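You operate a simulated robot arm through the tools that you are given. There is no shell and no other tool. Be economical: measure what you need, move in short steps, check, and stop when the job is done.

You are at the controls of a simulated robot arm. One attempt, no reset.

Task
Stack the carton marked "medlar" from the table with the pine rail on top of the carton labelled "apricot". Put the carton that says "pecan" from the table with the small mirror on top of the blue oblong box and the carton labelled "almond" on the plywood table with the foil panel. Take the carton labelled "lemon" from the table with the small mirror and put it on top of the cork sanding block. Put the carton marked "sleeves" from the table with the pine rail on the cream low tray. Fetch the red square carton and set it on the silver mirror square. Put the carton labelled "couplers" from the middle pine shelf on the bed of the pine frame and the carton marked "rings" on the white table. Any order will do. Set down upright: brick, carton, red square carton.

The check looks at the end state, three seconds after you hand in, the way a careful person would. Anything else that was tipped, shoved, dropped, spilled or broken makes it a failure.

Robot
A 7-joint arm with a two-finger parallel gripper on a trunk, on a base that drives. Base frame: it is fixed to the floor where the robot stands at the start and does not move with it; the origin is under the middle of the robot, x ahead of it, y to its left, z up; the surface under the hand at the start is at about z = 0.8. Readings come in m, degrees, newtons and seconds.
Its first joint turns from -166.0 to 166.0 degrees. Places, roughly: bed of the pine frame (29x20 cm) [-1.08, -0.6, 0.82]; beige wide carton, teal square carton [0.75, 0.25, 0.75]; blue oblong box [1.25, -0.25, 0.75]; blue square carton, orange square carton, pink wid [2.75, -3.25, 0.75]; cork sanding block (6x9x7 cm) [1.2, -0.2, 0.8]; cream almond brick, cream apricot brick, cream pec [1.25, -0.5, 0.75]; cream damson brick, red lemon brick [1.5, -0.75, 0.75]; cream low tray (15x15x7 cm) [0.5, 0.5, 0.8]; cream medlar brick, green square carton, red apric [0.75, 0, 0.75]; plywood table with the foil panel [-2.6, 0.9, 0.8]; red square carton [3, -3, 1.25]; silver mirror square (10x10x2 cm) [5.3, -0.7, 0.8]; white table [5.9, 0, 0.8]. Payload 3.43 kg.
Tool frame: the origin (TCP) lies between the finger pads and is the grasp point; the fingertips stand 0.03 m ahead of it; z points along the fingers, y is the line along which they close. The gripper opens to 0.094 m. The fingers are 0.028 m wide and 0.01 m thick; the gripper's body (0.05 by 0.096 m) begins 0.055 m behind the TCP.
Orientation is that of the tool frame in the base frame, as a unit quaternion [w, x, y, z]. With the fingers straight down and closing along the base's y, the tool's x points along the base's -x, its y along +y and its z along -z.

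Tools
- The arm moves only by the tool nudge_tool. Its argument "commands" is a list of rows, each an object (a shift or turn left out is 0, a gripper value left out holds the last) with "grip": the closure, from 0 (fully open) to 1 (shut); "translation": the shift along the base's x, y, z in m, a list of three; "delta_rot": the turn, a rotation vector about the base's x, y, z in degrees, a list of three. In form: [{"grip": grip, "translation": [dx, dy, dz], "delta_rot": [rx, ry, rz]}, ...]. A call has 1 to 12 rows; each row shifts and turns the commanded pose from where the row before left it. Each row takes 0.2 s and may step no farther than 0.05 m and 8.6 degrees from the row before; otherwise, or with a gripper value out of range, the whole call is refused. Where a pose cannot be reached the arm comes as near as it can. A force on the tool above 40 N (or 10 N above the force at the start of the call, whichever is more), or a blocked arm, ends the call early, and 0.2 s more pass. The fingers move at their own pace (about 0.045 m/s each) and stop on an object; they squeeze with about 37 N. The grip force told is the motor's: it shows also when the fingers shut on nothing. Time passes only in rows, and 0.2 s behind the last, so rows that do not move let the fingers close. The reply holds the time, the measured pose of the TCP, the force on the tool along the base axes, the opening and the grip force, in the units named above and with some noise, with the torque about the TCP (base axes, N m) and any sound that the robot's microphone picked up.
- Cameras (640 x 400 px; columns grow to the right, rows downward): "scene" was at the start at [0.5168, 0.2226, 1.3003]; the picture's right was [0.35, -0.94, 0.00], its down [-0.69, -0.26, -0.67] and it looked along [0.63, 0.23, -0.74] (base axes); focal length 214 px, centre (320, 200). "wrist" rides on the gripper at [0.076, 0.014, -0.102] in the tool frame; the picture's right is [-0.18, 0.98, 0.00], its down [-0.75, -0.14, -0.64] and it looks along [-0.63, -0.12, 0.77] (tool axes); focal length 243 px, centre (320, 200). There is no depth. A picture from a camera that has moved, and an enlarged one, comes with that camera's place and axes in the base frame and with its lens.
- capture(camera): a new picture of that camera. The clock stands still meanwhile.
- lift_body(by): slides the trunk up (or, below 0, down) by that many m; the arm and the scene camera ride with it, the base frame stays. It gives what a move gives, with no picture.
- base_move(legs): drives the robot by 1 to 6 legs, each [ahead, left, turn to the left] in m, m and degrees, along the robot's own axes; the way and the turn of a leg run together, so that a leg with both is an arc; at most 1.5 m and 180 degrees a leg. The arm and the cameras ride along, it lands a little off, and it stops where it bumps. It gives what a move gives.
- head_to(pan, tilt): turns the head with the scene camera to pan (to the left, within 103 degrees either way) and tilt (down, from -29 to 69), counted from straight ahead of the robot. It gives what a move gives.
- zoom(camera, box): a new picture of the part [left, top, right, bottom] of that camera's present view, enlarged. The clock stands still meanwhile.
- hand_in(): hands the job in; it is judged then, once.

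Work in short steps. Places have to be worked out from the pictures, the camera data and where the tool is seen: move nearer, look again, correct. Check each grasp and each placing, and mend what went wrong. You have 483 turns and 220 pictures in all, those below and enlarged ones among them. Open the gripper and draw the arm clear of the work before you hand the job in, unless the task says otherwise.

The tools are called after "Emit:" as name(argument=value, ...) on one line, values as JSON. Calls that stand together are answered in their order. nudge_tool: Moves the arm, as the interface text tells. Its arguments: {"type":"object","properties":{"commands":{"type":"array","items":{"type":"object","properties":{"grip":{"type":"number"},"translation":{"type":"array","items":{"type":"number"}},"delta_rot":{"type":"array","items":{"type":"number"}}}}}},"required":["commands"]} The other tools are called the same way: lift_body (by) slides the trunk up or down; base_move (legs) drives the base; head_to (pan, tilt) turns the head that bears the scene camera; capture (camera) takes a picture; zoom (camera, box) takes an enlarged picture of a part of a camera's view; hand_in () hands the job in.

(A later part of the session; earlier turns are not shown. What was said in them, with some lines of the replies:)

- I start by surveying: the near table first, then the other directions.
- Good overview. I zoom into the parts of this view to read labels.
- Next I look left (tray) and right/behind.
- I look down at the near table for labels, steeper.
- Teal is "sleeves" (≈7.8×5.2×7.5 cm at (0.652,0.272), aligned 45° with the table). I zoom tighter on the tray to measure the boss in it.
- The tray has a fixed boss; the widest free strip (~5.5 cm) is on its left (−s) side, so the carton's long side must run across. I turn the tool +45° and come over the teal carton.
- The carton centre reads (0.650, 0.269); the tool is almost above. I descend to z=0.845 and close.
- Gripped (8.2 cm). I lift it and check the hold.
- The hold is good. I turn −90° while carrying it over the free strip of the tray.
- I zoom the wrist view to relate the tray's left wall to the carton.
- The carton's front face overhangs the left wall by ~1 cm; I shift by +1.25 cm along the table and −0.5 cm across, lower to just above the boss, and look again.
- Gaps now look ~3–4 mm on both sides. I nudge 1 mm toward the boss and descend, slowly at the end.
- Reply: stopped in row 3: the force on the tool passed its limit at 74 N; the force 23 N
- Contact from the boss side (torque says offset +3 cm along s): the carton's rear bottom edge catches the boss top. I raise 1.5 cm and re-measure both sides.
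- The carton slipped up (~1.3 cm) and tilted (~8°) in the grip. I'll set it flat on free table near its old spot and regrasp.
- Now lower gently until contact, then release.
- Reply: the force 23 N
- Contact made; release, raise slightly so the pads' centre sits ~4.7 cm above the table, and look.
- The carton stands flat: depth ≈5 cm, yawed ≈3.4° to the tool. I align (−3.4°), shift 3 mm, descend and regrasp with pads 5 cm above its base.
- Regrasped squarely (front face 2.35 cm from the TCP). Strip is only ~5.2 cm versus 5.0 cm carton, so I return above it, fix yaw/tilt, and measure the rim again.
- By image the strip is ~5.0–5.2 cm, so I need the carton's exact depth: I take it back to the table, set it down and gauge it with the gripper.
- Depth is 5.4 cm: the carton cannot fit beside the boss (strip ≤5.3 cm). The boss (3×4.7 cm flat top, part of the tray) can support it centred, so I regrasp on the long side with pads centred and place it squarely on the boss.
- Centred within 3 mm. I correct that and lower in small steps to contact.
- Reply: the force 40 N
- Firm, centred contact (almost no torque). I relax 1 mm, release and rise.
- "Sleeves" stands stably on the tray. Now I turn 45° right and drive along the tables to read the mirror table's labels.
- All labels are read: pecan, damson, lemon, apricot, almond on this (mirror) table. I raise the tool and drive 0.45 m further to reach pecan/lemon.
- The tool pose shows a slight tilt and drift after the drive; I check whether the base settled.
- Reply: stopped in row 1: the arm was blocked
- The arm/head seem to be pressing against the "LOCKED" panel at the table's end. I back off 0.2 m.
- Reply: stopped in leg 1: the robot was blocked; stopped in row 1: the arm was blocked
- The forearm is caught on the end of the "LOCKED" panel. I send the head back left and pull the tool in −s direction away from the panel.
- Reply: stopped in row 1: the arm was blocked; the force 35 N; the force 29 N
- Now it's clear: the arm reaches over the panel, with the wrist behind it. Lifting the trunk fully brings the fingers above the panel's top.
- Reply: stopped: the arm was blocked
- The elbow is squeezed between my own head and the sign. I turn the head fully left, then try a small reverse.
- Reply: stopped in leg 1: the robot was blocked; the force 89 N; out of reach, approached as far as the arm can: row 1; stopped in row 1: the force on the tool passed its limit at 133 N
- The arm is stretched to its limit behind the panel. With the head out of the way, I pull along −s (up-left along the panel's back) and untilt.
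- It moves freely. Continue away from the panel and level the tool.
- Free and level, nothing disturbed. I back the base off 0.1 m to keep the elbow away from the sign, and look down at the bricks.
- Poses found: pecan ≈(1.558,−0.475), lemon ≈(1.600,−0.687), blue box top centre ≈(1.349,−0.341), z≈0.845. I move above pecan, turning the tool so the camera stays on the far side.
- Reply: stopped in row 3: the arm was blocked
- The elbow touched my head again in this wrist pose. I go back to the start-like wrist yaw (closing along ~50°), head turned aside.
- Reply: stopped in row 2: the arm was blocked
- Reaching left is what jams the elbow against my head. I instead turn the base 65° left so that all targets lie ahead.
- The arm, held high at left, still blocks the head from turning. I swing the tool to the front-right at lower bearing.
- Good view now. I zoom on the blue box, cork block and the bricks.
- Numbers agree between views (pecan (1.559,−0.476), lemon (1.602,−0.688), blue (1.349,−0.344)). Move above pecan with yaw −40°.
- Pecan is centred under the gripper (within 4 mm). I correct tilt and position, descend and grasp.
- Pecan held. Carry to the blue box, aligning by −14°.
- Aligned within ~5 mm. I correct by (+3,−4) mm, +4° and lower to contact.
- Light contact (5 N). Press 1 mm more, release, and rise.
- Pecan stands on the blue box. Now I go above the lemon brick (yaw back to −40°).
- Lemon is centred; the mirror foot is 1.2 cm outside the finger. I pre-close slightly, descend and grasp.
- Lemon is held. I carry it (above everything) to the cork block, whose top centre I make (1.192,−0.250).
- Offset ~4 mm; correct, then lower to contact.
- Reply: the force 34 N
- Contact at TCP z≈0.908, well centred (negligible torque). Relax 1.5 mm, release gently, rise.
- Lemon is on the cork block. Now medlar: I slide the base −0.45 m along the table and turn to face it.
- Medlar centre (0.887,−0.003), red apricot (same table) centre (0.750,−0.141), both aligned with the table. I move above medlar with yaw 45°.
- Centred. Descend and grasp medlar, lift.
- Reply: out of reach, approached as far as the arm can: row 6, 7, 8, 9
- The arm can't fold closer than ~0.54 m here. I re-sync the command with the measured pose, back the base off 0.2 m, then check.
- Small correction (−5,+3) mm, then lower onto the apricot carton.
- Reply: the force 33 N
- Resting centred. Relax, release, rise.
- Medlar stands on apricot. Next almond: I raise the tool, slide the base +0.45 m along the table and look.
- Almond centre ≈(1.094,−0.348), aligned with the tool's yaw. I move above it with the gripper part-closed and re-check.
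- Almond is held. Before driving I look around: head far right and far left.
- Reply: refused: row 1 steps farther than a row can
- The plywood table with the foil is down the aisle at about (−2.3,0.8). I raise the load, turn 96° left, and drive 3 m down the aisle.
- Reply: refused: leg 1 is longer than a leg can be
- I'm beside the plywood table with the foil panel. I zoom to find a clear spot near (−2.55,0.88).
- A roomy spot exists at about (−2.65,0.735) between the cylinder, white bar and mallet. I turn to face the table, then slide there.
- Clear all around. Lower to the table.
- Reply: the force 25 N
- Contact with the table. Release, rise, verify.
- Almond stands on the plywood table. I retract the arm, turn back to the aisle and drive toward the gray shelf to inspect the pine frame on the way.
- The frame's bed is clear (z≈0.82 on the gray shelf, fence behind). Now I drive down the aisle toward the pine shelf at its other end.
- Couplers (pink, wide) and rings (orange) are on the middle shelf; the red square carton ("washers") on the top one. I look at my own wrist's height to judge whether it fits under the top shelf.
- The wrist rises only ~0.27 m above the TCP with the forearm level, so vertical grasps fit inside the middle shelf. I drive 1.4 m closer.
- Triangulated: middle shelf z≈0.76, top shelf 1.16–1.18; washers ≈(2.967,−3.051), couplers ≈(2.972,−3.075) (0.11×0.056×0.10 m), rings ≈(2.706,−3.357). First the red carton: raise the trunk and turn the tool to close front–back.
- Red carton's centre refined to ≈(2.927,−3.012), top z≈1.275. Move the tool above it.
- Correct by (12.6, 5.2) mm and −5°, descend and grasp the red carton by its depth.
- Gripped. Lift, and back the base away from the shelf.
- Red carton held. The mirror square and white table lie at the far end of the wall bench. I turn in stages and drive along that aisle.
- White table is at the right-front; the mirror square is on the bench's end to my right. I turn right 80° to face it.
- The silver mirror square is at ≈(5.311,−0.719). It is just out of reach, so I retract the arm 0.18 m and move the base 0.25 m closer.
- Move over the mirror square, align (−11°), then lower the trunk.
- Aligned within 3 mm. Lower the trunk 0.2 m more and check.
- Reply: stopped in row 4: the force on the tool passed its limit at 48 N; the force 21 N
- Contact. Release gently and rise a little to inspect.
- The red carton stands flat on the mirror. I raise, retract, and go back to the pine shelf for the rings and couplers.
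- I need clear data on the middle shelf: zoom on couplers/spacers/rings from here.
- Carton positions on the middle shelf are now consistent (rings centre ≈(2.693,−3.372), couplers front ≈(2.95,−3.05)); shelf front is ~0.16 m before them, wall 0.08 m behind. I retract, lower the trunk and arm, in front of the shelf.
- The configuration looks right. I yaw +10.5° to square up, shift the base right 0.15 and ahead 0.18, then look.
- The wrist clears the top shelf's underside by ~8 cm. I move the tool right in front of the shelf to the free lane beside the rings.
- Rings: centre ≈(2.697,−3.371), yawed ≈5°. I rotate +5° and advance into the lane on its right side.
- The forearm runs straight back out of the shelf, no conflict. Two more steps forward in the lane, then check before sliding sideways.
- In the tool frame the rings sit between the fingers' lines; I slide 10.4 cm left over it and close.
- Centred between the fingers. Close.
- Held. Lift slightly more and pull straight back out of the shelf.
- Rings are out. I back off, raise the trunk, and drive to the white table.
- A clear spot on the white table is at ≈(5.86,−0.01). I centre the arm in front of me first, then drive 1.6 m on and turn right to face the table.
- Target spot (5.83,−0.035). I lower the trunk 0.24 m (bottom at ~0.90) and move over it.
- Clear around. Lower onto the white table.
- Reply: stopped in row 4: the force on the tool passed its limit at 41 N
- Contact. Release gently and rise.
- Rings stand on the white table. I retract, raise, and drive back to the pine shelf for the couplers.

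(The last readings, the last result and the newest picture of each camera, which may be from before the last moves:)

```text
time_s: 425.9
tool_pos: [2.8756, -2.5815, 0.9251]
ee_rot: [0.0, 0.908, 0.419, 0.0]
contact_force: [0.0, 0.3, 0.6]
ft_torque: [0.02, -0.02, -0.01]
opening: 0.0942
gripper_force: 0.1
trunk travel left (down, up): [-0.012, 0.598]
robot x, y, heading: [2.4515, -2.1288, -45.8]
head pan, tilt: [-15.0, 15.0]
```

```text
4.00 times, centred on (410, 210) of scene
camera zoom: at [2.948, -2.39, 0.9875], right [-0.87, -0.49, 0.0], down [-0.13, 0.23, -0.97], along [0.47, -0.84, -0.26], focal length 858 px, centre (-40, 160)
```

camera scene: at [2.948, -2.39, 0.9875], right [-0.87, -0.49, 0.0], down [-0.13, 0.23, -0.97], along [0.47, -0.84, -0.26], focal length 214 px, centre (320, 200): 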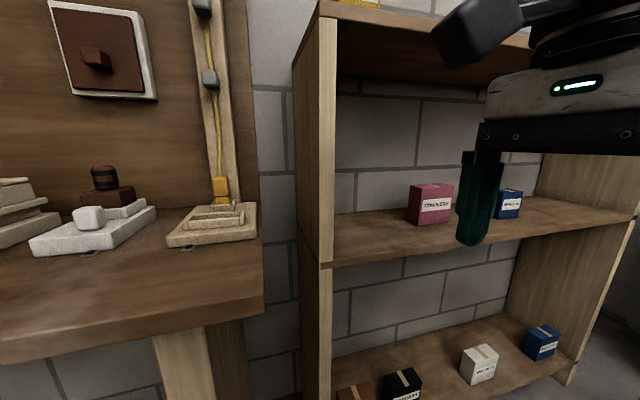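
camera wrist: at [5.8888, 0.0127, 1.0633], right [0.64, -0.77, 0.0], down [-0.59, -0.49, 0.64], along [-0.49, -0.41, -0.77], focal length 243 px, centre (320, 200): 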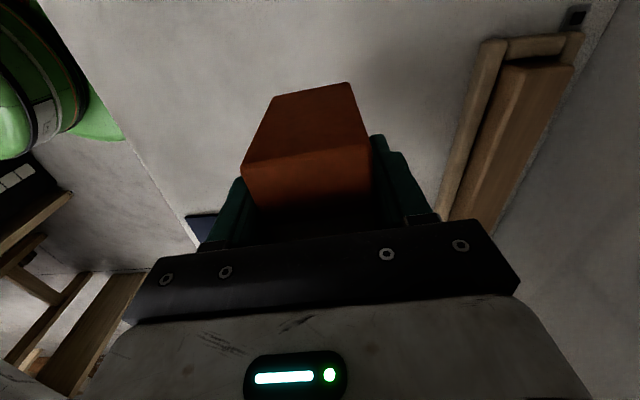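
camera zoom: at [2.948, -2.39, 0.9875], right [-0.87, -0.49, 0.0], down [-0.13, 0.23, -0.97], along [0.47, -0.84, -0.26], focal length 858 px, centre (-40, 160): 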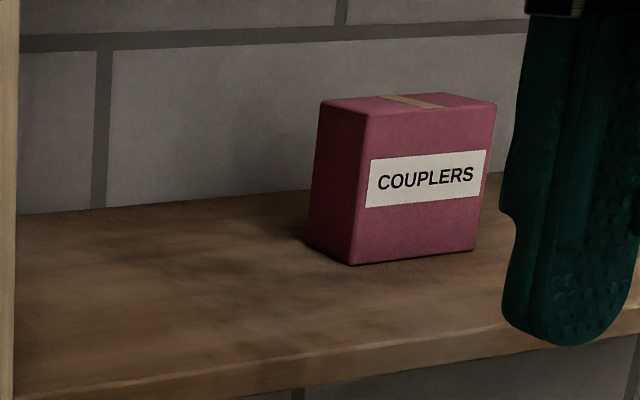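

Couplers: centre ≈(2.964,−3.071), top z≈0.87. I lower the tool to 0.83, square it (−5°), line up with the free lane on its left, and approach with the base.

Emit:
nudge_tool(commands=[{"translation": [-0.026, -0.0252, -0.03], "delta_rot": [0, 0, -2.5]}, {"translation": [-0.026, -0.0252, -0.03], "delta_rot": [0, 0, -2.5]}, {"translation": [-0.026, -0.0252, -0.034]}, {"translation": [-0.026, -0.0252, 0]}, {"translation": [-0.025, -0.0252, 0]}, {}])

Emit:
base_move(legs=[[0.2, 0, 0]])

Emit:
head_to(pan=-15, tilt=12)

Emit:
capture(camera="scene")

Emit:
capture(camera="wrist")

```text
time_s: 427.2
tool_pos: [2.7454, -2.7053, 0.836]
ee_rot: [0.001, 0.926, 0.377, 0.0]
contact_force: [-0.1, -0.6, 0.4]
ft_torque: [0.03, 0.04, -0.02]
opening: 0.0941
gripper_force: 0.1
trunk travel left (down, up): [-0.012, 0.598]
robot x, y, heading: [2.453, -2.1282, -45.4]
head pan, tilt: [-15.0, 15.0]
```

```text
time_s: 428.8
tool_pos: [2.8827, -2.8465, 0.8355]
ee_rot: [0.0, 0.926, 0.377, 0.0]
contact_force: [0.8, 0.9, -0.1]
ft_torque: [0.0, 0.01, 0.02]
opening: 0.0941
gripper_force: 0.0
trunk travel left (down, up): [-0.012, 0.598]
robot x, y, heading: [2.5895, -2.2694, -45.8]
head pan, tilt: [-15.0, 15.0]
```

```text
time_s: 429.5
tool_pos: [2.8814, -2.8481, 0.834]
ee_rot: [0.001, 0.927, 0.376, 0.0]
contact_force: [-0.1, 0.0, 0.2]
ft_torque: [0.04, -0.01, 0.03]
opening: 0.094
gripper_force: 0.2
trunk travel left (down, up): [-0.012, 0.598]
robot x, y, heading: [2.5934, -2.2691, -46.0]
head pan, tilt: [-15.0, 12.0]
```

```text
58 pictures are left
camera scene: at [3.0851, -2.5326, 0.9924], right [-0.87, -0.49, 0.0], down [-0.1, 0.18, -0.98], along [0.48, -0.85, -0.21], focal length 214 px, centre (320, 200)
```

scene: 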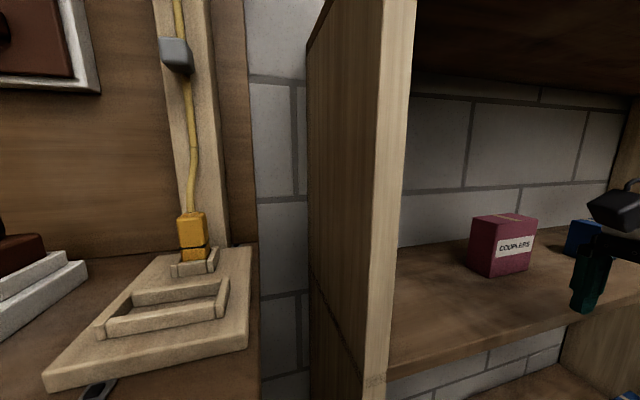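

```text
57 pictures are left
camera wrist: at [2.9458, -2.8059, 0.9371], right [0.55, -0.83, 0.0], down [-0.64, -0.43, 0.64], along [-0.53, -0.36, -0.77], focal length 243 px, centre (320, 200)
```

wrist: 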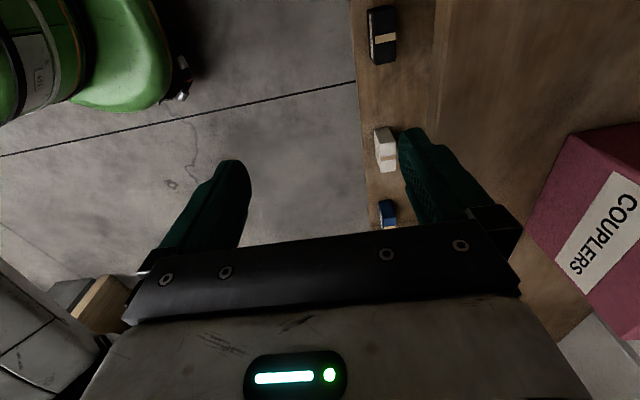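

Aligned with the lane. Advance in F direction, check midway.

Emit:
nudge_tool(commands=[{"translation": [0.031, -0.031, -0.003]}, {"translation": [0.031, -0.031, 0]}, {"translation": [0.031, -0.031, 0]}, {}])

Emit:
capture(camera="wrist")

Emit:
capture(camera="scene")

```text
time_s: 430.5
tool_pos: [2.9773, -2.9418, 0.833]
ee_rot: [0.0, 0.926, 0.378, 0.0]
contact_force: [0.1, -0.4, -0.6]
ft_torque: [0.02, -0.01, 0.01]
opening: 0.0942
gripper_force: 0.1
trunk travel left (down, up): [-0.012, 0.598]
robot x, y, heading: [2.59, -2.274, -45.7]
head pan, tilt: [-15.0, 12.0]
```

```text
56 pictures are left
camera wrist: at [3.0399, -2.9001, 0.934], right [0.55, -0.83, 0.0], down [-0.64, -0.43, 0.64], along [-0.53, -0.36, -0.77], focal length 243 px, centre (320, 200)
```

wrist: 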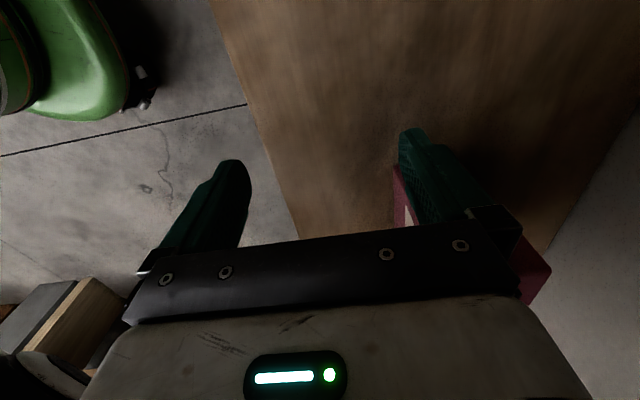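

```text
55 pictures are left
camera scene: at [3.0851, -2.5326, 0.9924], right [-0.87, -0.49, 0.0], down [-0.1, 0.18, -0.98], along [0.48, -0.85, -0.21], focal length 214 px, centre (320, 200)
```

scene: 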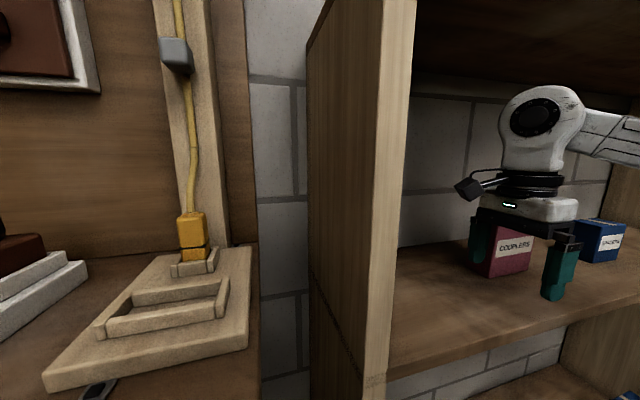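

The carton's left end is 2.7 cm clear of the finger. Advance 8 cm more.

Emit:
nudge_tool(commands=[{"translation": [0.028, -0.0286, 0]}, {"translation": [0.028, -0.0286, 0]}, {}])

Emit:
capture(camera="wrist")

Emit:
zoom(camera="scene", box=[400, 60, 640, 310])

```text
time_s: 431.3
tool_pos: [3.0319, -2.9973, 0.8319]
ee_rot: [-0.001, 0.926, 0.377, 0.0]
contact_force: [0.5, 0.5, 0.4]
ft_torque: [-0.02, -0.03, -0.01]
opening: 0.0941
gripper_force: 0.0
trunk travel left (down, up): [-0.012, 0.598]
robot x, y, heading: [2.5949, -2.2714, -45.8]
head pan, tilt: [-15.0, 12.0]
```

```text
54 pictures are left
camera wrist: at [3.0955, -2.9556, 0.9333], right [0.56, -0.83, 0.0], down [-0.64, -0.43, 0.64], along [-0.53, -0.36, -0.77], focal length 243 px, centre (320, 200)
```

wrist: 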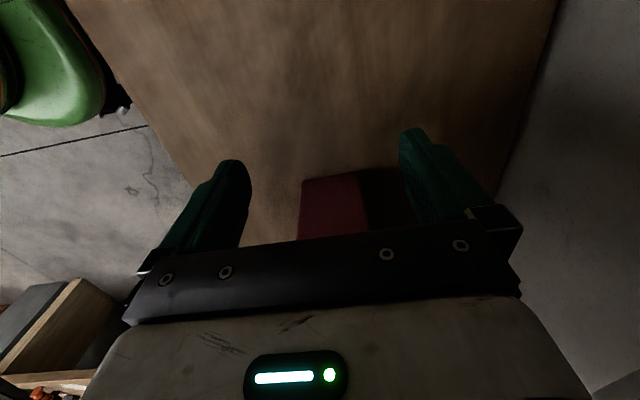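

```text
1.60 times, centred on (520, 185) of scene
camera zoom: at [3.0851, -2.5327, 0.9924], right [-0.87, -0.49, 0.0], down [-0.1, 0.18, -0.98], along [0.48, -0.85, -0.21], focal length 343 px, centre (0, 224)
```

zoom: 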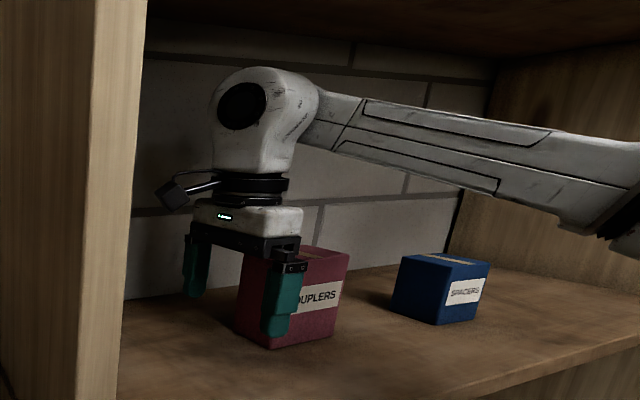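

Perfectly centred between the finger lines. Slide 9.9 cm right over the carton and close.

Emit:
nudge_tool(commands=[{"translation": [-0.0236, -0.0231, 0]}, {"translation": [-0.0236, -0.0231, 0]}, {"translation": [-0.0235, -0.0231, 0]}, {}, {"grip": 1}, {"grip": 1}, {"grip": 1}, {"grip": 1}, {"grip": 1}, {"grip": 1}])

Emit:
zoom(camera="scene", box=[400, 60, 640, 310])

```text
time_s: 433.5
tool_pos: [2.9614, -3.0692, 0.8315]
ee_rot: [0.001, 0.926, 0.378, -0.001]
contact_force: [-1.2, -1.7, 1.1]
ft_torque: [-0.12, -0.02, 0.05]
opening: 0.0543
gripper_force: 37.8
trunk travel left (down, up): [-0.012, 0.598]
robot x, y, heading: [2.5963, -2.2698, -45.8]
head pan, tilt: [-15.0, 12.0]
```

```text
1.60 times, centred on (520, 185) of scene
camera zoom: at [3.0851, -2.5327, 0.9924], right [-0.87, -0.49, 0.0], down [-0.1, 0.18, -0.98], along [0.48, -0.85, -0.21], focal length 343 px, centre (0, 224)
```

zoom: 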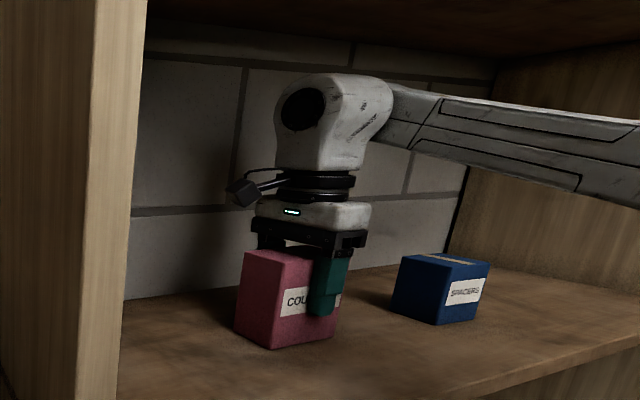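

Gripped (5.4 cm). Lift 2.5 cm and withdraw.

Emit:
nudge_tool(commands=[{"translation": [0, 0, 0.012]}, {"translation": [0, 0, 0.012]}, {"translation": [-0.0315, 0.0322, 0]}, {"translation": [-0.0315, 0.0322, 0]}, {"translation": [-0.0315, 0.0322, 0]}, {"translation": [-0.0315, 0.0322, 0]}, {"translation": [-0.0315, 0.0322, 0]}, {"translation": [-0.0315, 0.0322, 0]}, {}])

Emit:
base_move(legs=[[-0.4, 0, 0]])

Emit:
capture(camera="scene")

```text
time_s: 435.5
tool_pos: [2.7736, -2.8761, 0.8547]
ee_rot: [0.0, 0.926, 0.377, 0.0]
contact_force: [0.3, -0.1, -2.3]
ft_torque: [0.03, 0.01, 0.01]
opening: 0.0542
gripper_force: 37.4
trunk travel left (down, up): [-0.012, 0.598]
robot x, y, heading: [2.5901, -2.2738, -45.7]
head pan, tilt: [-15.0, 12.0]
```

```text
time_s: 438.0
tool_pos: [2.4897, -2.585, 0.8553]
ee_rot: [0.0, 0.927, 0.375, 0.0]
contact_force: [0.0, -0.4, -3.3]
ft_torque: [0.02, -0.01, -0.01]
opening: 0.0539
gripper_force: 37.0
trunk travel left (down, up): [-0.012, 0.598]
robot x, y, heading: [2.3087, -1.9798, -46.1]
head pan, tilt: [-15.0, 12.0]
```

```text
51 pictures are left
camera scene: at [2.8012, -2.2429, 0.9924], right [-0.87, -0.49, 0.0], down [-0.1, 0.18, -0.98], along [0.47, -0.86, -0.21], focal length 214 px, centre (320, 200)
```

scene: 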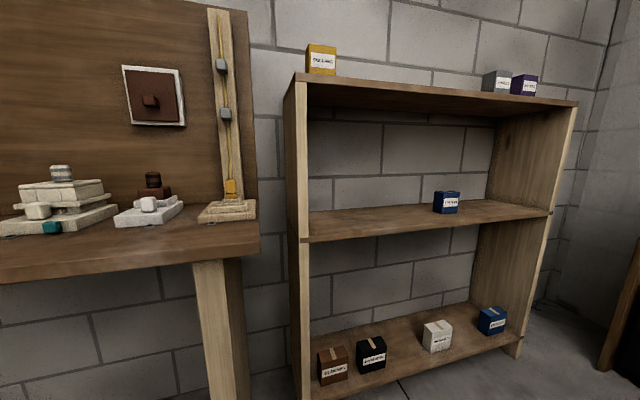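

Couplers out; nothing else disturbed. I centre the arm, raise the trunk, shift into the main aisle and turn around (to the right).

Emit:
nudge_tool(commands=[{"translation": [0.03, 0.029, 0]}, {"translation": [0.03, 0.029, 0]}, {"translation": [0.03, 0.029, 0]}, {"translation": [0.03, 0.029, 0]}, {"translation": [0.03, 0.029, 0]}, {"translation": [0.02, 0.02, 0]}, {}])

Emit:
lift_body(by=0.35)

Emit:
base_move(legs=[[0, -0.5, 0], [0, 0, -90], [0, 0, -89]])

Emit:
head_to(pan=0, tilt=20)

Emit:
capture(camera="scene")

```text
time_s: 439.6
tool_pos: [2.6587, -2.4214, 0.8544]
ee_rot: [0.0, 0.927, 0.375, 0.0]
contact_force: [-0.4, -0.3, -2.7]
ft_torque: [-0.02, 0.05, 0.02]
opening: 0.054
gripper_force: 36.6
trunk travel left (down, up): [-0.012, 0.598]
robot x, y, heading: [2.307, -1.9802, -45.9]
head pan, tilt: [-15.0, 12.0]
```

```text
time_s: 443.0
tool_pos: [2.6595, -2.4222, 1.2048]
ee_rot: [0.0, 0.927, 0.376, 0.0]
contact_force: [1.0, 1.0, -2.3]
ft_torque: [0.01, -0.01, -0.04]
opening: 0.054
gripper_force: 37.3
trunk travel left (down, up): [-0.362, 0.248]
robot x, y, heading: [2.3086, -1.978, -46.1]
head pan, tilt: [-15.0, 12.0]
```

```text
time_s: 453.5
tool_pos: [1.5943, -1.8867, 1.2049]
ee_rot: [0.0, -0.383, 0.924, 0.0]
contact_force: [-0.1, 0.7, -2.3]
ft_torque: [0.02, -0.03, 0.01]
opening: 0.0539
gripper_force: 37.5
trunk travel left (down, up): [-0.362, 0.248]
robot x, y, heading: [1.9521, -2.3213, 134.8]
head pan, tilt: [-15.0, 12.0]
```

```text
time_s: 454.3
tool_pos: [1.5954, -1.8862, 1.2058]
ee_rot: [0.0, -0.383, 0.924, 0.0]
contact_force: [-0.1, 0.0, -2.4]
ft_torque: [0.01, -0.02, -0.01]
opening: 0.0543
gripper_force: 37.0
trunk travel left (down, up): [-0.362, 0.248]
robot x, y, heading: [1.956, -2.3195, 135.1]
head pan, tilt: [0.0, 20.0]
```

```text
50 pictures are left
camera scene: at [1.4361, -2.0813, 1.3294], right [0.71, 0.71, 0.0], down [0.24, -0.24, -0.94], along [-0.66, 0.67, -0.34], focal length 214 px, centre (320, 200)
```

scene: 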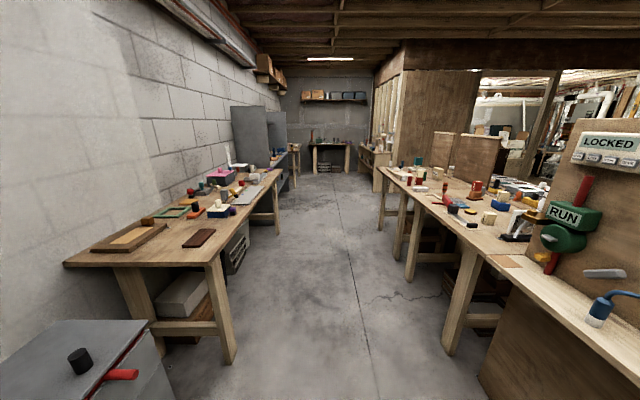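

Emit:
base_move(legs=[[1.3, 0, 0], [1.3, 0, 0], [0.75, 0, 0]])

Emit:
head_to(pan=70, tilt=25)

Emit:
capture(camera="scene")

```text
time_s: 470.6
tool_pos: [-0.8347, 0.4097, 1.2055]
ee_rot: [0.0, -0.396, 0.918, 0.0]
contact_force: [-0.3, -0.1, -2.9]
ft_torque: [0.05, -0.02, 0.02]
opening: 0.054
gripper_force: 36.6
trunk travel left (down, up): [-0.362, 0.248]
robot x, y, heading: [-0.4663, -0.0178, 136.5]
head pan, tilt: [0.0, 20.0]
```

```text
time_s: 472.0
tool_pos: [-0.8363, 0.4091, 1.2057]
ee_rot: [0.0, -0.396, 0.918, 0.0]
contact_force: [-0.3, -0.8, -2.4]
ft_torque: [0.0, -0.03, 0.0]
opening: 0.0541
gripper_force: 37.1
trunk travel left (down, up): [-0.362, 0.248]
robot x, y, heading: [-0.4656, -0.0222, 136.7]
head pan, tilt: [70.0, 25.0]
```

```text
49 pictures are left
camera scene: at [-1.0026, 0.1039, 1.3213], right [-0.45, 0.9, 0.0], down [0.38, 0.19, -0.91], along [-0.81, -0.4, -0.42], focal length 214 px, centre (320, 200)
```

scene: 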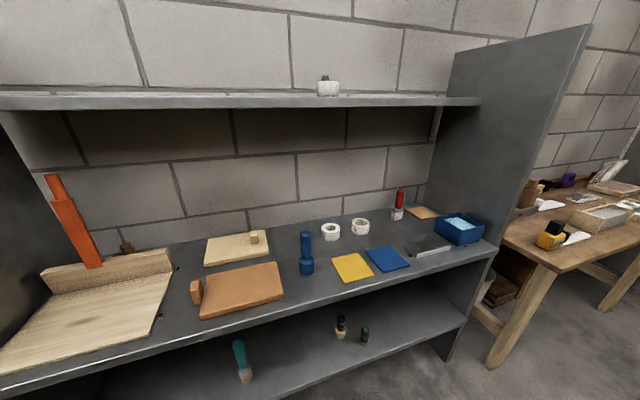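

I'm beside the gray shelf. I shift 0.12 m away, turn left to face it, lower the trunk so the carton's base is ~4 cm above the bed level.

Emit:
base_move(legs=[[0, -0.12, 0], [0, 0, 88.3]])

Emit:
lift_body(by=-0.26)

Emit:
head_to(pan=0, tilt=15)

Emit:
capture(camera="scene")

```text
time_s: 476.9
tool_pos: [-0.8276, -0.2809, 1.2058]
ee_rot: [0.0, 0.92, -0.392, 0.0]
contact_force: [0.4, -0.2, -2.4]
ft_torque: [-0.02, 0.0, 0.02]
opening: 0.054
gripper_force: 37.3
trunk travel left (down, up): [-0.362, 0.248]
robot x, y, heading: [-0.379, 0.0674, -136.2]
head pan, tilt: [70.0, 25.0]
```

```text
time_s: 479.6
tool_pos: [-0.8261, -0.2803, 0.9459]
ee_rot: [0.0, 0.92, -0.392, 0.0]
contact_force: [-0.6, -0.8, -2.5]
ft_torque: [0.01, 0.04, 0.01]
opening: 0.0541
gripper_force: 36.7
trunk travel left (down, up): [-0.102, 0.508]
robot x, y, heading: [-0.3833, 0.0689, -136.0]
head pan, tilt: [70.0, 25.0]
```

```text
time_s: 481.0
tool_pos: [-0.8275, -0.2808, 0.9462]
ee_rot: [0.0, 0.92, -0.392, 0.0]
contact_force: [0.0, -0.6, -2.5]
ft_torque: [-0.02, -0.01, 0.0]
opening: 0.054
gripper_force: 37.2
trunk travel left (down, up): [-0.102, 0.508]
robot x, y, heading: [-0.3855, 0.0698, -136.0]
head pan, tilt: [0.0, 15.0]
```

```text
48 pictures are left
camera scene: at [-0.6345, -0.4424, 1.0775], right [-0.69, 0.72, 0.0], down [0.19, 0.18, -0.97], along [-0.7, -0.67, -0.26], focal length 214 px, centre (320, 200)
```

scene: 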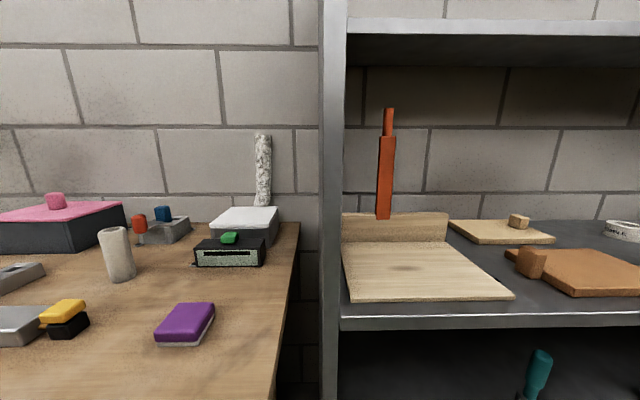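

Bed: centre ≈(−1.064,−0.59); I target (−1.061,−0.537), slightly forward of the lever. Move the base 0.12 m ahead, then extend in.

Emit:
base_move(legs=[[0.12, 0, 0]])

Emit:
nudge_tool(commands=[{"translation": [-0.0294, -0.0346, 0]}, {"translation": [-0.0294, -0.0346, 0]}, {"translation": [-0.0294, -0.0346, 0]}, {}])

Emit:
capture(camera="scene")

Emit:
capture(camera="wrist")

```text
time_s: 482.2
tool_pos: [-0.9131, -0.3643, 0.9469]
ee_rot: [-0.001, 0.92, -0.392, 0.001]
contact_force: [-0.8, 0.1, -2.4]
ft_torque: [-0.01, 0.02, 0.0]
opening: 0.0543
gripper_force: 36.6
trunk travel left (down, up): [-0.102, 0.508]
robot x, y, heading: [-0.4681, -0.0125, -136.1]
head pan, tilt: [0.0, 15.0]
```

```text
time_s: 483.2
tool_pos: [-1.0018, -0.4678, 0.9454]
ee_rot: [0.0, 0.92, -0.392, 0.001]
contact_force: [0.2, -0.6, -2.6]
ft_torque: [0.0, 0.03, 0.02]
opening: 0.054
gripper_force: 37.5
trunk travel left (down, up): [-0.102, 0.508]
robot x, y, heading: [-0.4683, -0.0134, -136.3]
head pan, tilt: [0.0, 15.0]
```

```text
47 pictures are left
camera scene: at [-0.7206, -0.5261, 1.0774], right [-0.69, 0.72, 0.0], down [0.19, 0.18, -0.97], along [-0.7, -0.67, -0.26], focal length 214 px, centre (320, 200)
```

scene: 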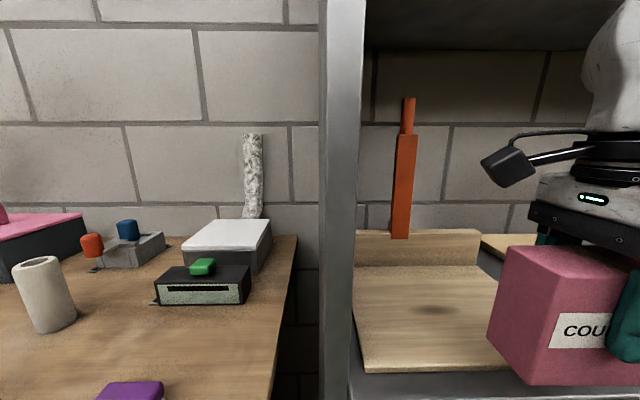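

```text
46 pictures are left
camera wrist: at [-0.9604, -0.5329, 1.0476], right [-0.84, -0.55, 0.0], down [-0.42, 0.64, 0.64], along [-0.35, 0.54, -0.77], focal length 243 px, centre (320, 200)
```

wrist: 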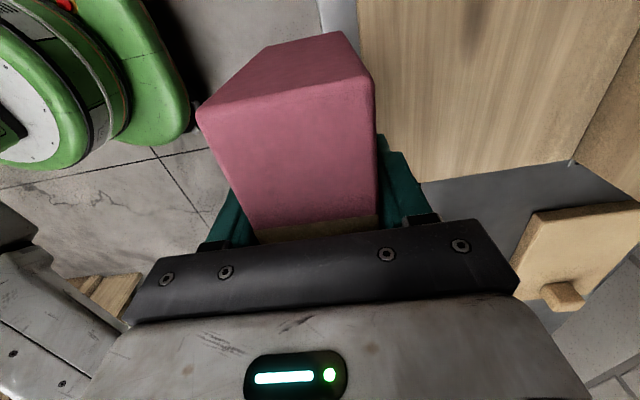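

Good; continue the remaining 9 cm in and lower.

Emit:
nudge_tool(commands=[{"translation": [-0.0292, -0.0345, 0]}, {"translation": [-0.0292, -0.0345, 0]}, {"translation": [0, 0, -0.025]}, {}])

Emit:
capture(camera="wrist")

Emit:
capture(camera="scene")

```text
time_s: 484.2
tool_pos: [-1.0594, -0.5366, 0.922]
ee_rot: [0.0, 0.92, -0.392, 0.0]
contact_force: [0.6, -0.1, -1.6]
ft_torque: [0.03, -0.02, 0.02]
opening: 0.0543
gripper_force: 36.8
trunk travel left (down, up): [-0.102, 0.508]
robot x, y, heading: [-0.4683, -0.0156, -136.2]
head pan, tilt: [0.0, 15.0]
```

```text
45 pictures are left
camera wrist: at [-1.0182, -0.6021, 1.0239], right [-0.84, -0.55, 0.0], down [-0.42, 0.64, 0.64], along [-0.35, 0.54, -0.77], focal length 243 px, centre (320, 200)
```

wrist: 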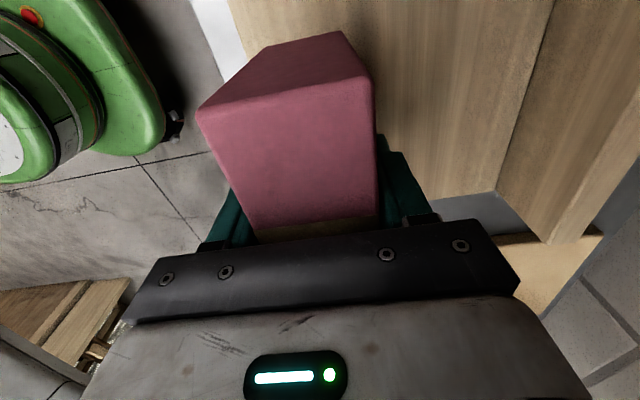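

```text
44 pictures are left
camera scene: at [-0.7206, -0.5262, 1.0774], right [-0.69, 0.72, 0.0], down [0.19, 0.18, -0.97], along [-0.7, -0.67, -0.26], focal length 214 px, centre (320, 200)
```

scene: 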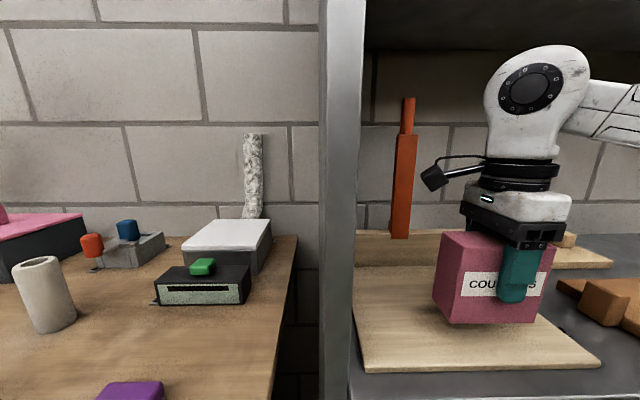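

Over the bed. One more cm in, then lower to contact.

Emit:
nudge_tool(commands=[{"translation": [-0.008, -0.008, -0.015]}, {"translation": [0, 0, -0.006]}, {"translation": [0, 0, -0.003]}, {"translation": [0, 0, -0.002]}, {}])

```text
time_s: 485.4
tool_pos: [-1.0667, -0.545, 0.894]
ee_rot: [0.0, 0.92, -0.391, 0.0]
contact_force: [0.0, 0.4, -2.0]
ft_torque: [-0.01, 0.01, 0.02]
opening: 0.0542
gripper_force: 37.0
trunk travel left (down, up): [-0.102, 0.508]
robot x, y, heading: [-0.467, -0.0171, -136.2]
head pan, tilt: [0.0, 15.0]
```

Emit:
nudge_tool(commands=[{"translation": [0, 0, -0.002]}, {"translation": [0, 0, -0.002]}, {"translation": [0, 0, -0.002]}, {}])

```text
time_s: 486.4
tool_pos: [-1.068, -0.5444, 0.8887]
ee_rot: [-0.001, 0.92, -0.391, 0.0]
contact_force: [-0.3, 0.9, -2.7]
ft_torque: [-0.01, 0.02, 0.0]
opening: 0.0544
gripper_force: 37.2
trunk travel left (down, up): [-0.102, 0.508]
robot x, y, heading: [-0.4725, -0.014, -136.0]
head pan, tilt: [0.0, 15.0]
```

Emit:
nudge_tool(commands=[{"translation": [0, 0, -0.002]}, {"translation": [0, 0, -0.002]}, {"translation": [0, 0, -0.002]}, {}])

Emit:
zoom(camera="scene", box=[360, 180, 620, 380])

```text
time_s: 487.4
tool_pos: [-1.0677, -0.5446, 0.8839]
ee_rot: [0.0, 0.92, -0.392, -0.001]
contact_force: [-0.4, -1.3, 11.4]
ft_torque: [0.31, 0.07, -0.01]
opening: 0.0542
gripper_force: 37.1
trunk travel left (down, up): [-0.102, 0.508]
robot x, y, heading: [-0.4672, -0.0146, -136.0]
head pan, tilt: [0.0, 15.0]
```

```text
2.00 times, centred on (490, 280) of scene
camera zoom: at [-0.7204, -0.526, 1.0778], right [-0.69, 0.72, 0.0], down [0.19, 0.18, -0.97], along [-0.7, -0.67, -0.26], focal length 429 px, centre (-20, 40)
```

zoom: 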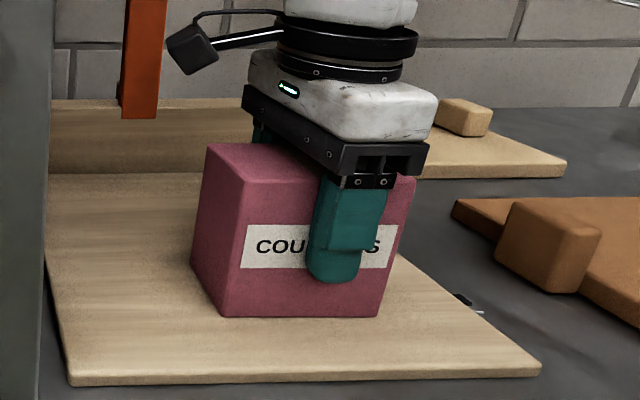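

Contact with the bed. Release, rise just enough to clear the carton, retract.

Emit:
nudge_tool(commands=[{"translation": [0, 0, 0.0005]}, {"grip": 0.4}, {"grip": 0.3}, {"grip": 0.2}, {"grip": 0.1}, {"grip": 0.05}, {"translation": [0, 0, 0.03]}, {"translation": [0, 0, 0.03]}, {"translation": [0, 0, 0.03]}, {}])

Emit:
capture(camera="scene")

```text
time_s: 489.6
tool_pos: [-1.0676, -0.5455, 0.9737]
ee_rot: [0.0, 0.92, -0.391, 0.0]
contact_force: [0.2, -0.4, 0.1]
ft_torque: [0.04, -0.01, 0.0]
opening: 0.0893
gripper_force: 0.0
trunk travel left (down, up): [-0.102, 0.508]
robot x, y, heading: [-0.4698, -0.0158, -136.2]
head pan, tilt: [0.0, 15.0]
```

```text
42 pictures are left
camera scene: at [-0.7206, -0.5261, 1.0775], right [-0.69, 0.72, 0.0], down [0.19, 0.18, -0.97], along [-0.7, -0.67, -0.26], focal length 214 px, centre (320, 200)
```

scene: 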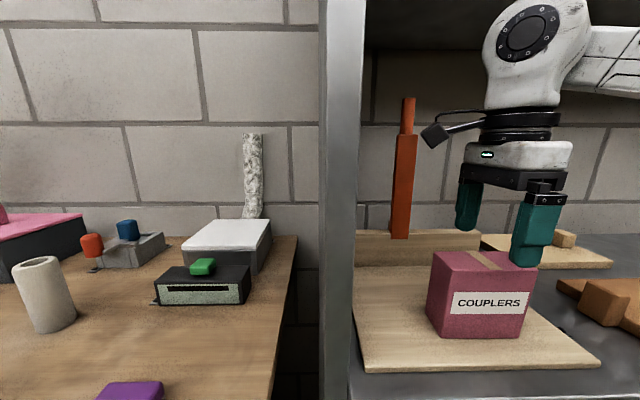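

Couplers stand upright on the bed. Retract straight out.

Emit:
nudge_tool(commands=[{"translation": [0.032, 0.031, 0.005]}, {"translation": [0.032, 0.031, 0]}, {"translation": [0.032, 0.031, 0]}, {"translation": [0.032, 0.031, 0]}, {"translation": [0.032, 0.031, 0]}, {"translation": [0.032, 0.031, 0]}, {}])

Emit:
base_move(legs=[[-0.15, 0, 0]])

Emit:
capture(camera="scene")

```text
time_s: 491.2
tool_pos: [-0.8765, -0.3575, 0.9762]
ee_rot: [0.0, 0.92, -0.391, -0.001]
contact_force: [-0.3, -0.8, 0.3]
ft_torque: [0.04, -0.01, 0.01]
opening: 0.0894
gripper_force: 0.1
trunk travel left (down, up): [-0.102, 0.508]
robot x, y, heading: [-0.4712, -0.0152, -136.2]
head pan, tilt: [0.0, 15.0]
```

```text
time_s: 492.6
tool_pos: [-0.7683, -0.2561, 0.9775]
ee_rot: [0.0, 0.921, -0.39, 0.0]
contact_force: [-0.3, 0.3, -1.2]
ft_torque: [-0.01, -0.01, -0.01]
opening: 0.0893
gripper_force: 0.0
trunk travel left (down, up): [-0.102, 0.508]
robot x, y, heading: [-0.3607, 0.0854, -135.9]
head pan, tilt: [0.0, 15.0]
```

```text
41 pictures are left
camera scene: at [-0.6119, -0.4235, 1.0775], right [-0.69, 0.72, 0.0], down [0.19, 0.18, -0.97], along [-0.69, -0.67, -0.26], focal length 214 px, centre (320, 200)
```

scene: 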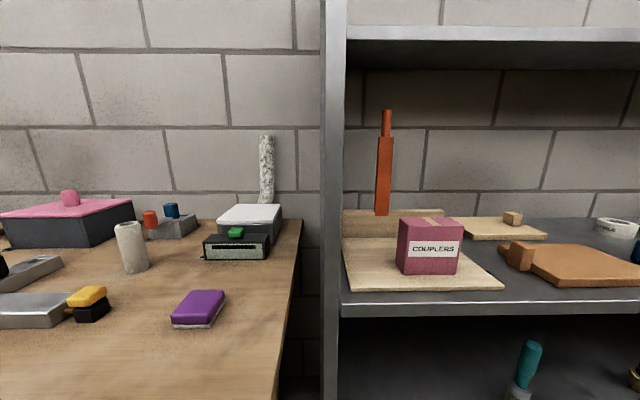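

All items are placed. I raise the trunk and turn toward the first tables to verify the sleeves, medlar, lemon and pecan.

Emit:
lift_body(by=0.27)

Emit:
base_move(legs=[[0, 0, 120]])

Emit:
head_to(pan=20, tilt=30)

Emit:
capture(camera="scene")

```text
time_s: 495.4
tool_pos: [-0.7692, -0.2563, 1.2485]
ee_rot: [0.001, 0.921, -0.39, 0.0]
contact_force: [-0.2, 0.3, -0.4]
ft_torque: [0.02, -0.01, -0.02]
opening: 0.0895
gripper_force: 0.0
trunk travel left (down, up): [-0.372, 0.238]
robot x, y, heading: [-0.3633, 0.0875, -136.0]
head pan, tilt: [0.0, 15.0]
```

```text
time_s: 500.8
tool_pos: [0.1413, -0.085, 1.2465]
ee_rot: [0.0, 0.794, 0.607, 0.0]
contact_force: [-0.3, 0.6, -0.3]
ft_torque: [0.01, 0.04, 0.02]
opening: 0.0892
gripper_force: 0.1
trunk travel left (down, up): [-0.372, 0.238]
robot x, y, heading: [-0.3624, 0.0879, -15.3]
head pan, tilt: [0.0, 15.0]
```

```text
time_s: 501.6
tool_pos: [0.141, -0.0857, 1.248]
ee_rot: [0.0, 0.795, 0.607, 0.0]
contact_force: [0.0, 0.1, -0.6]
ft_torque: [0.01, 0.02, 0.04]
opening: 0.0893
gripper_force: 0.0
trunk travel left (down, up): [-0.372, 0.238]
robot x, y, heading: [-0.3635, 0.0898, -15.1]
head pan, tilt: [20.0, 30.0]
```

```text
40 pictures are left
camera scene: at [0.206, 0.1672, 1.3234], right [0.08, -1.0, 0.0], down [-0.5, -0.04, -0.87], along [0.86, 0.07, -0.5], focal length 214 px, centre (320, 200)
```

scene: 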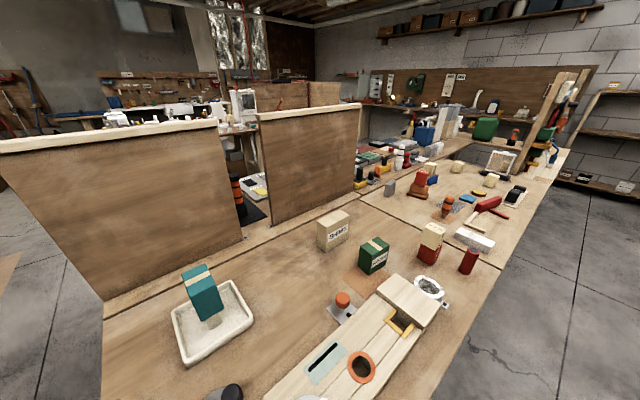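

Emit:
zoom(camera="scene", box=[150, 240, 290, 380])

Emit:
zoom(camera="scene", box=[370, 140, 530, 280])

```text
2.86 times, centred on (220, 310) of scene
camera zoom: at [0.206, 0.1672, 1.3234], right [0.08, -1.0, 0.0], down [-0.5, -0.04, -0.87], along [0.86, 0.07, -0.5], focal length 613 px, centre (606, -114)
```

zoom: 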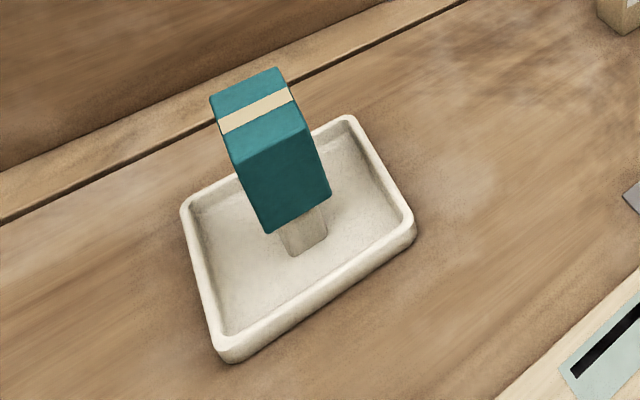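

```text
2.86 times, centred on (450, 210) of scene
camera zoom: at [0.206, 0.1672, 1.3234], right [0.08, -1.0, 0.0], down [-0.5, -0.04, -0.87], along [0.86, 0.07, -0.5], focal length 613 px, centre (-51, 171)
```

zoom: 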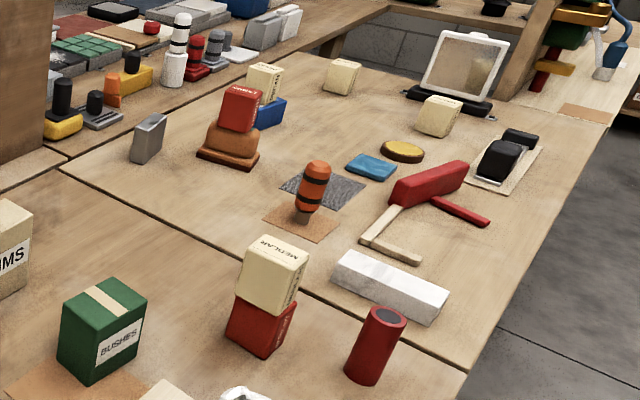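

Everything stands as intended: sleeves on the tray, medlar on apricot, lemon on the cork block, pecan on the blue box, almond, rings, couplers and the red carton at their places. The gripper is open and the arm is clear, so I hand in.

Emit:
hand_in()

```text
The job is handed in.
```

I handed the job in with every carton upright at its named destination, but two placements involved a judgement call.

- **Sleeves:** the low tray has a fixed raised block in its middle. The carton was slightly too wide to fit on the tray floor beside it, so it stands on top of the block.
- **Medlar:** two cartons are labelled "apricot", one red and one cream. I stacked medlar on the red one because it was on the same table.

The robot's arm also pressed against a panel by the mirror table early on; the pictures I took afterwards showed nothing knocked over or moved there.
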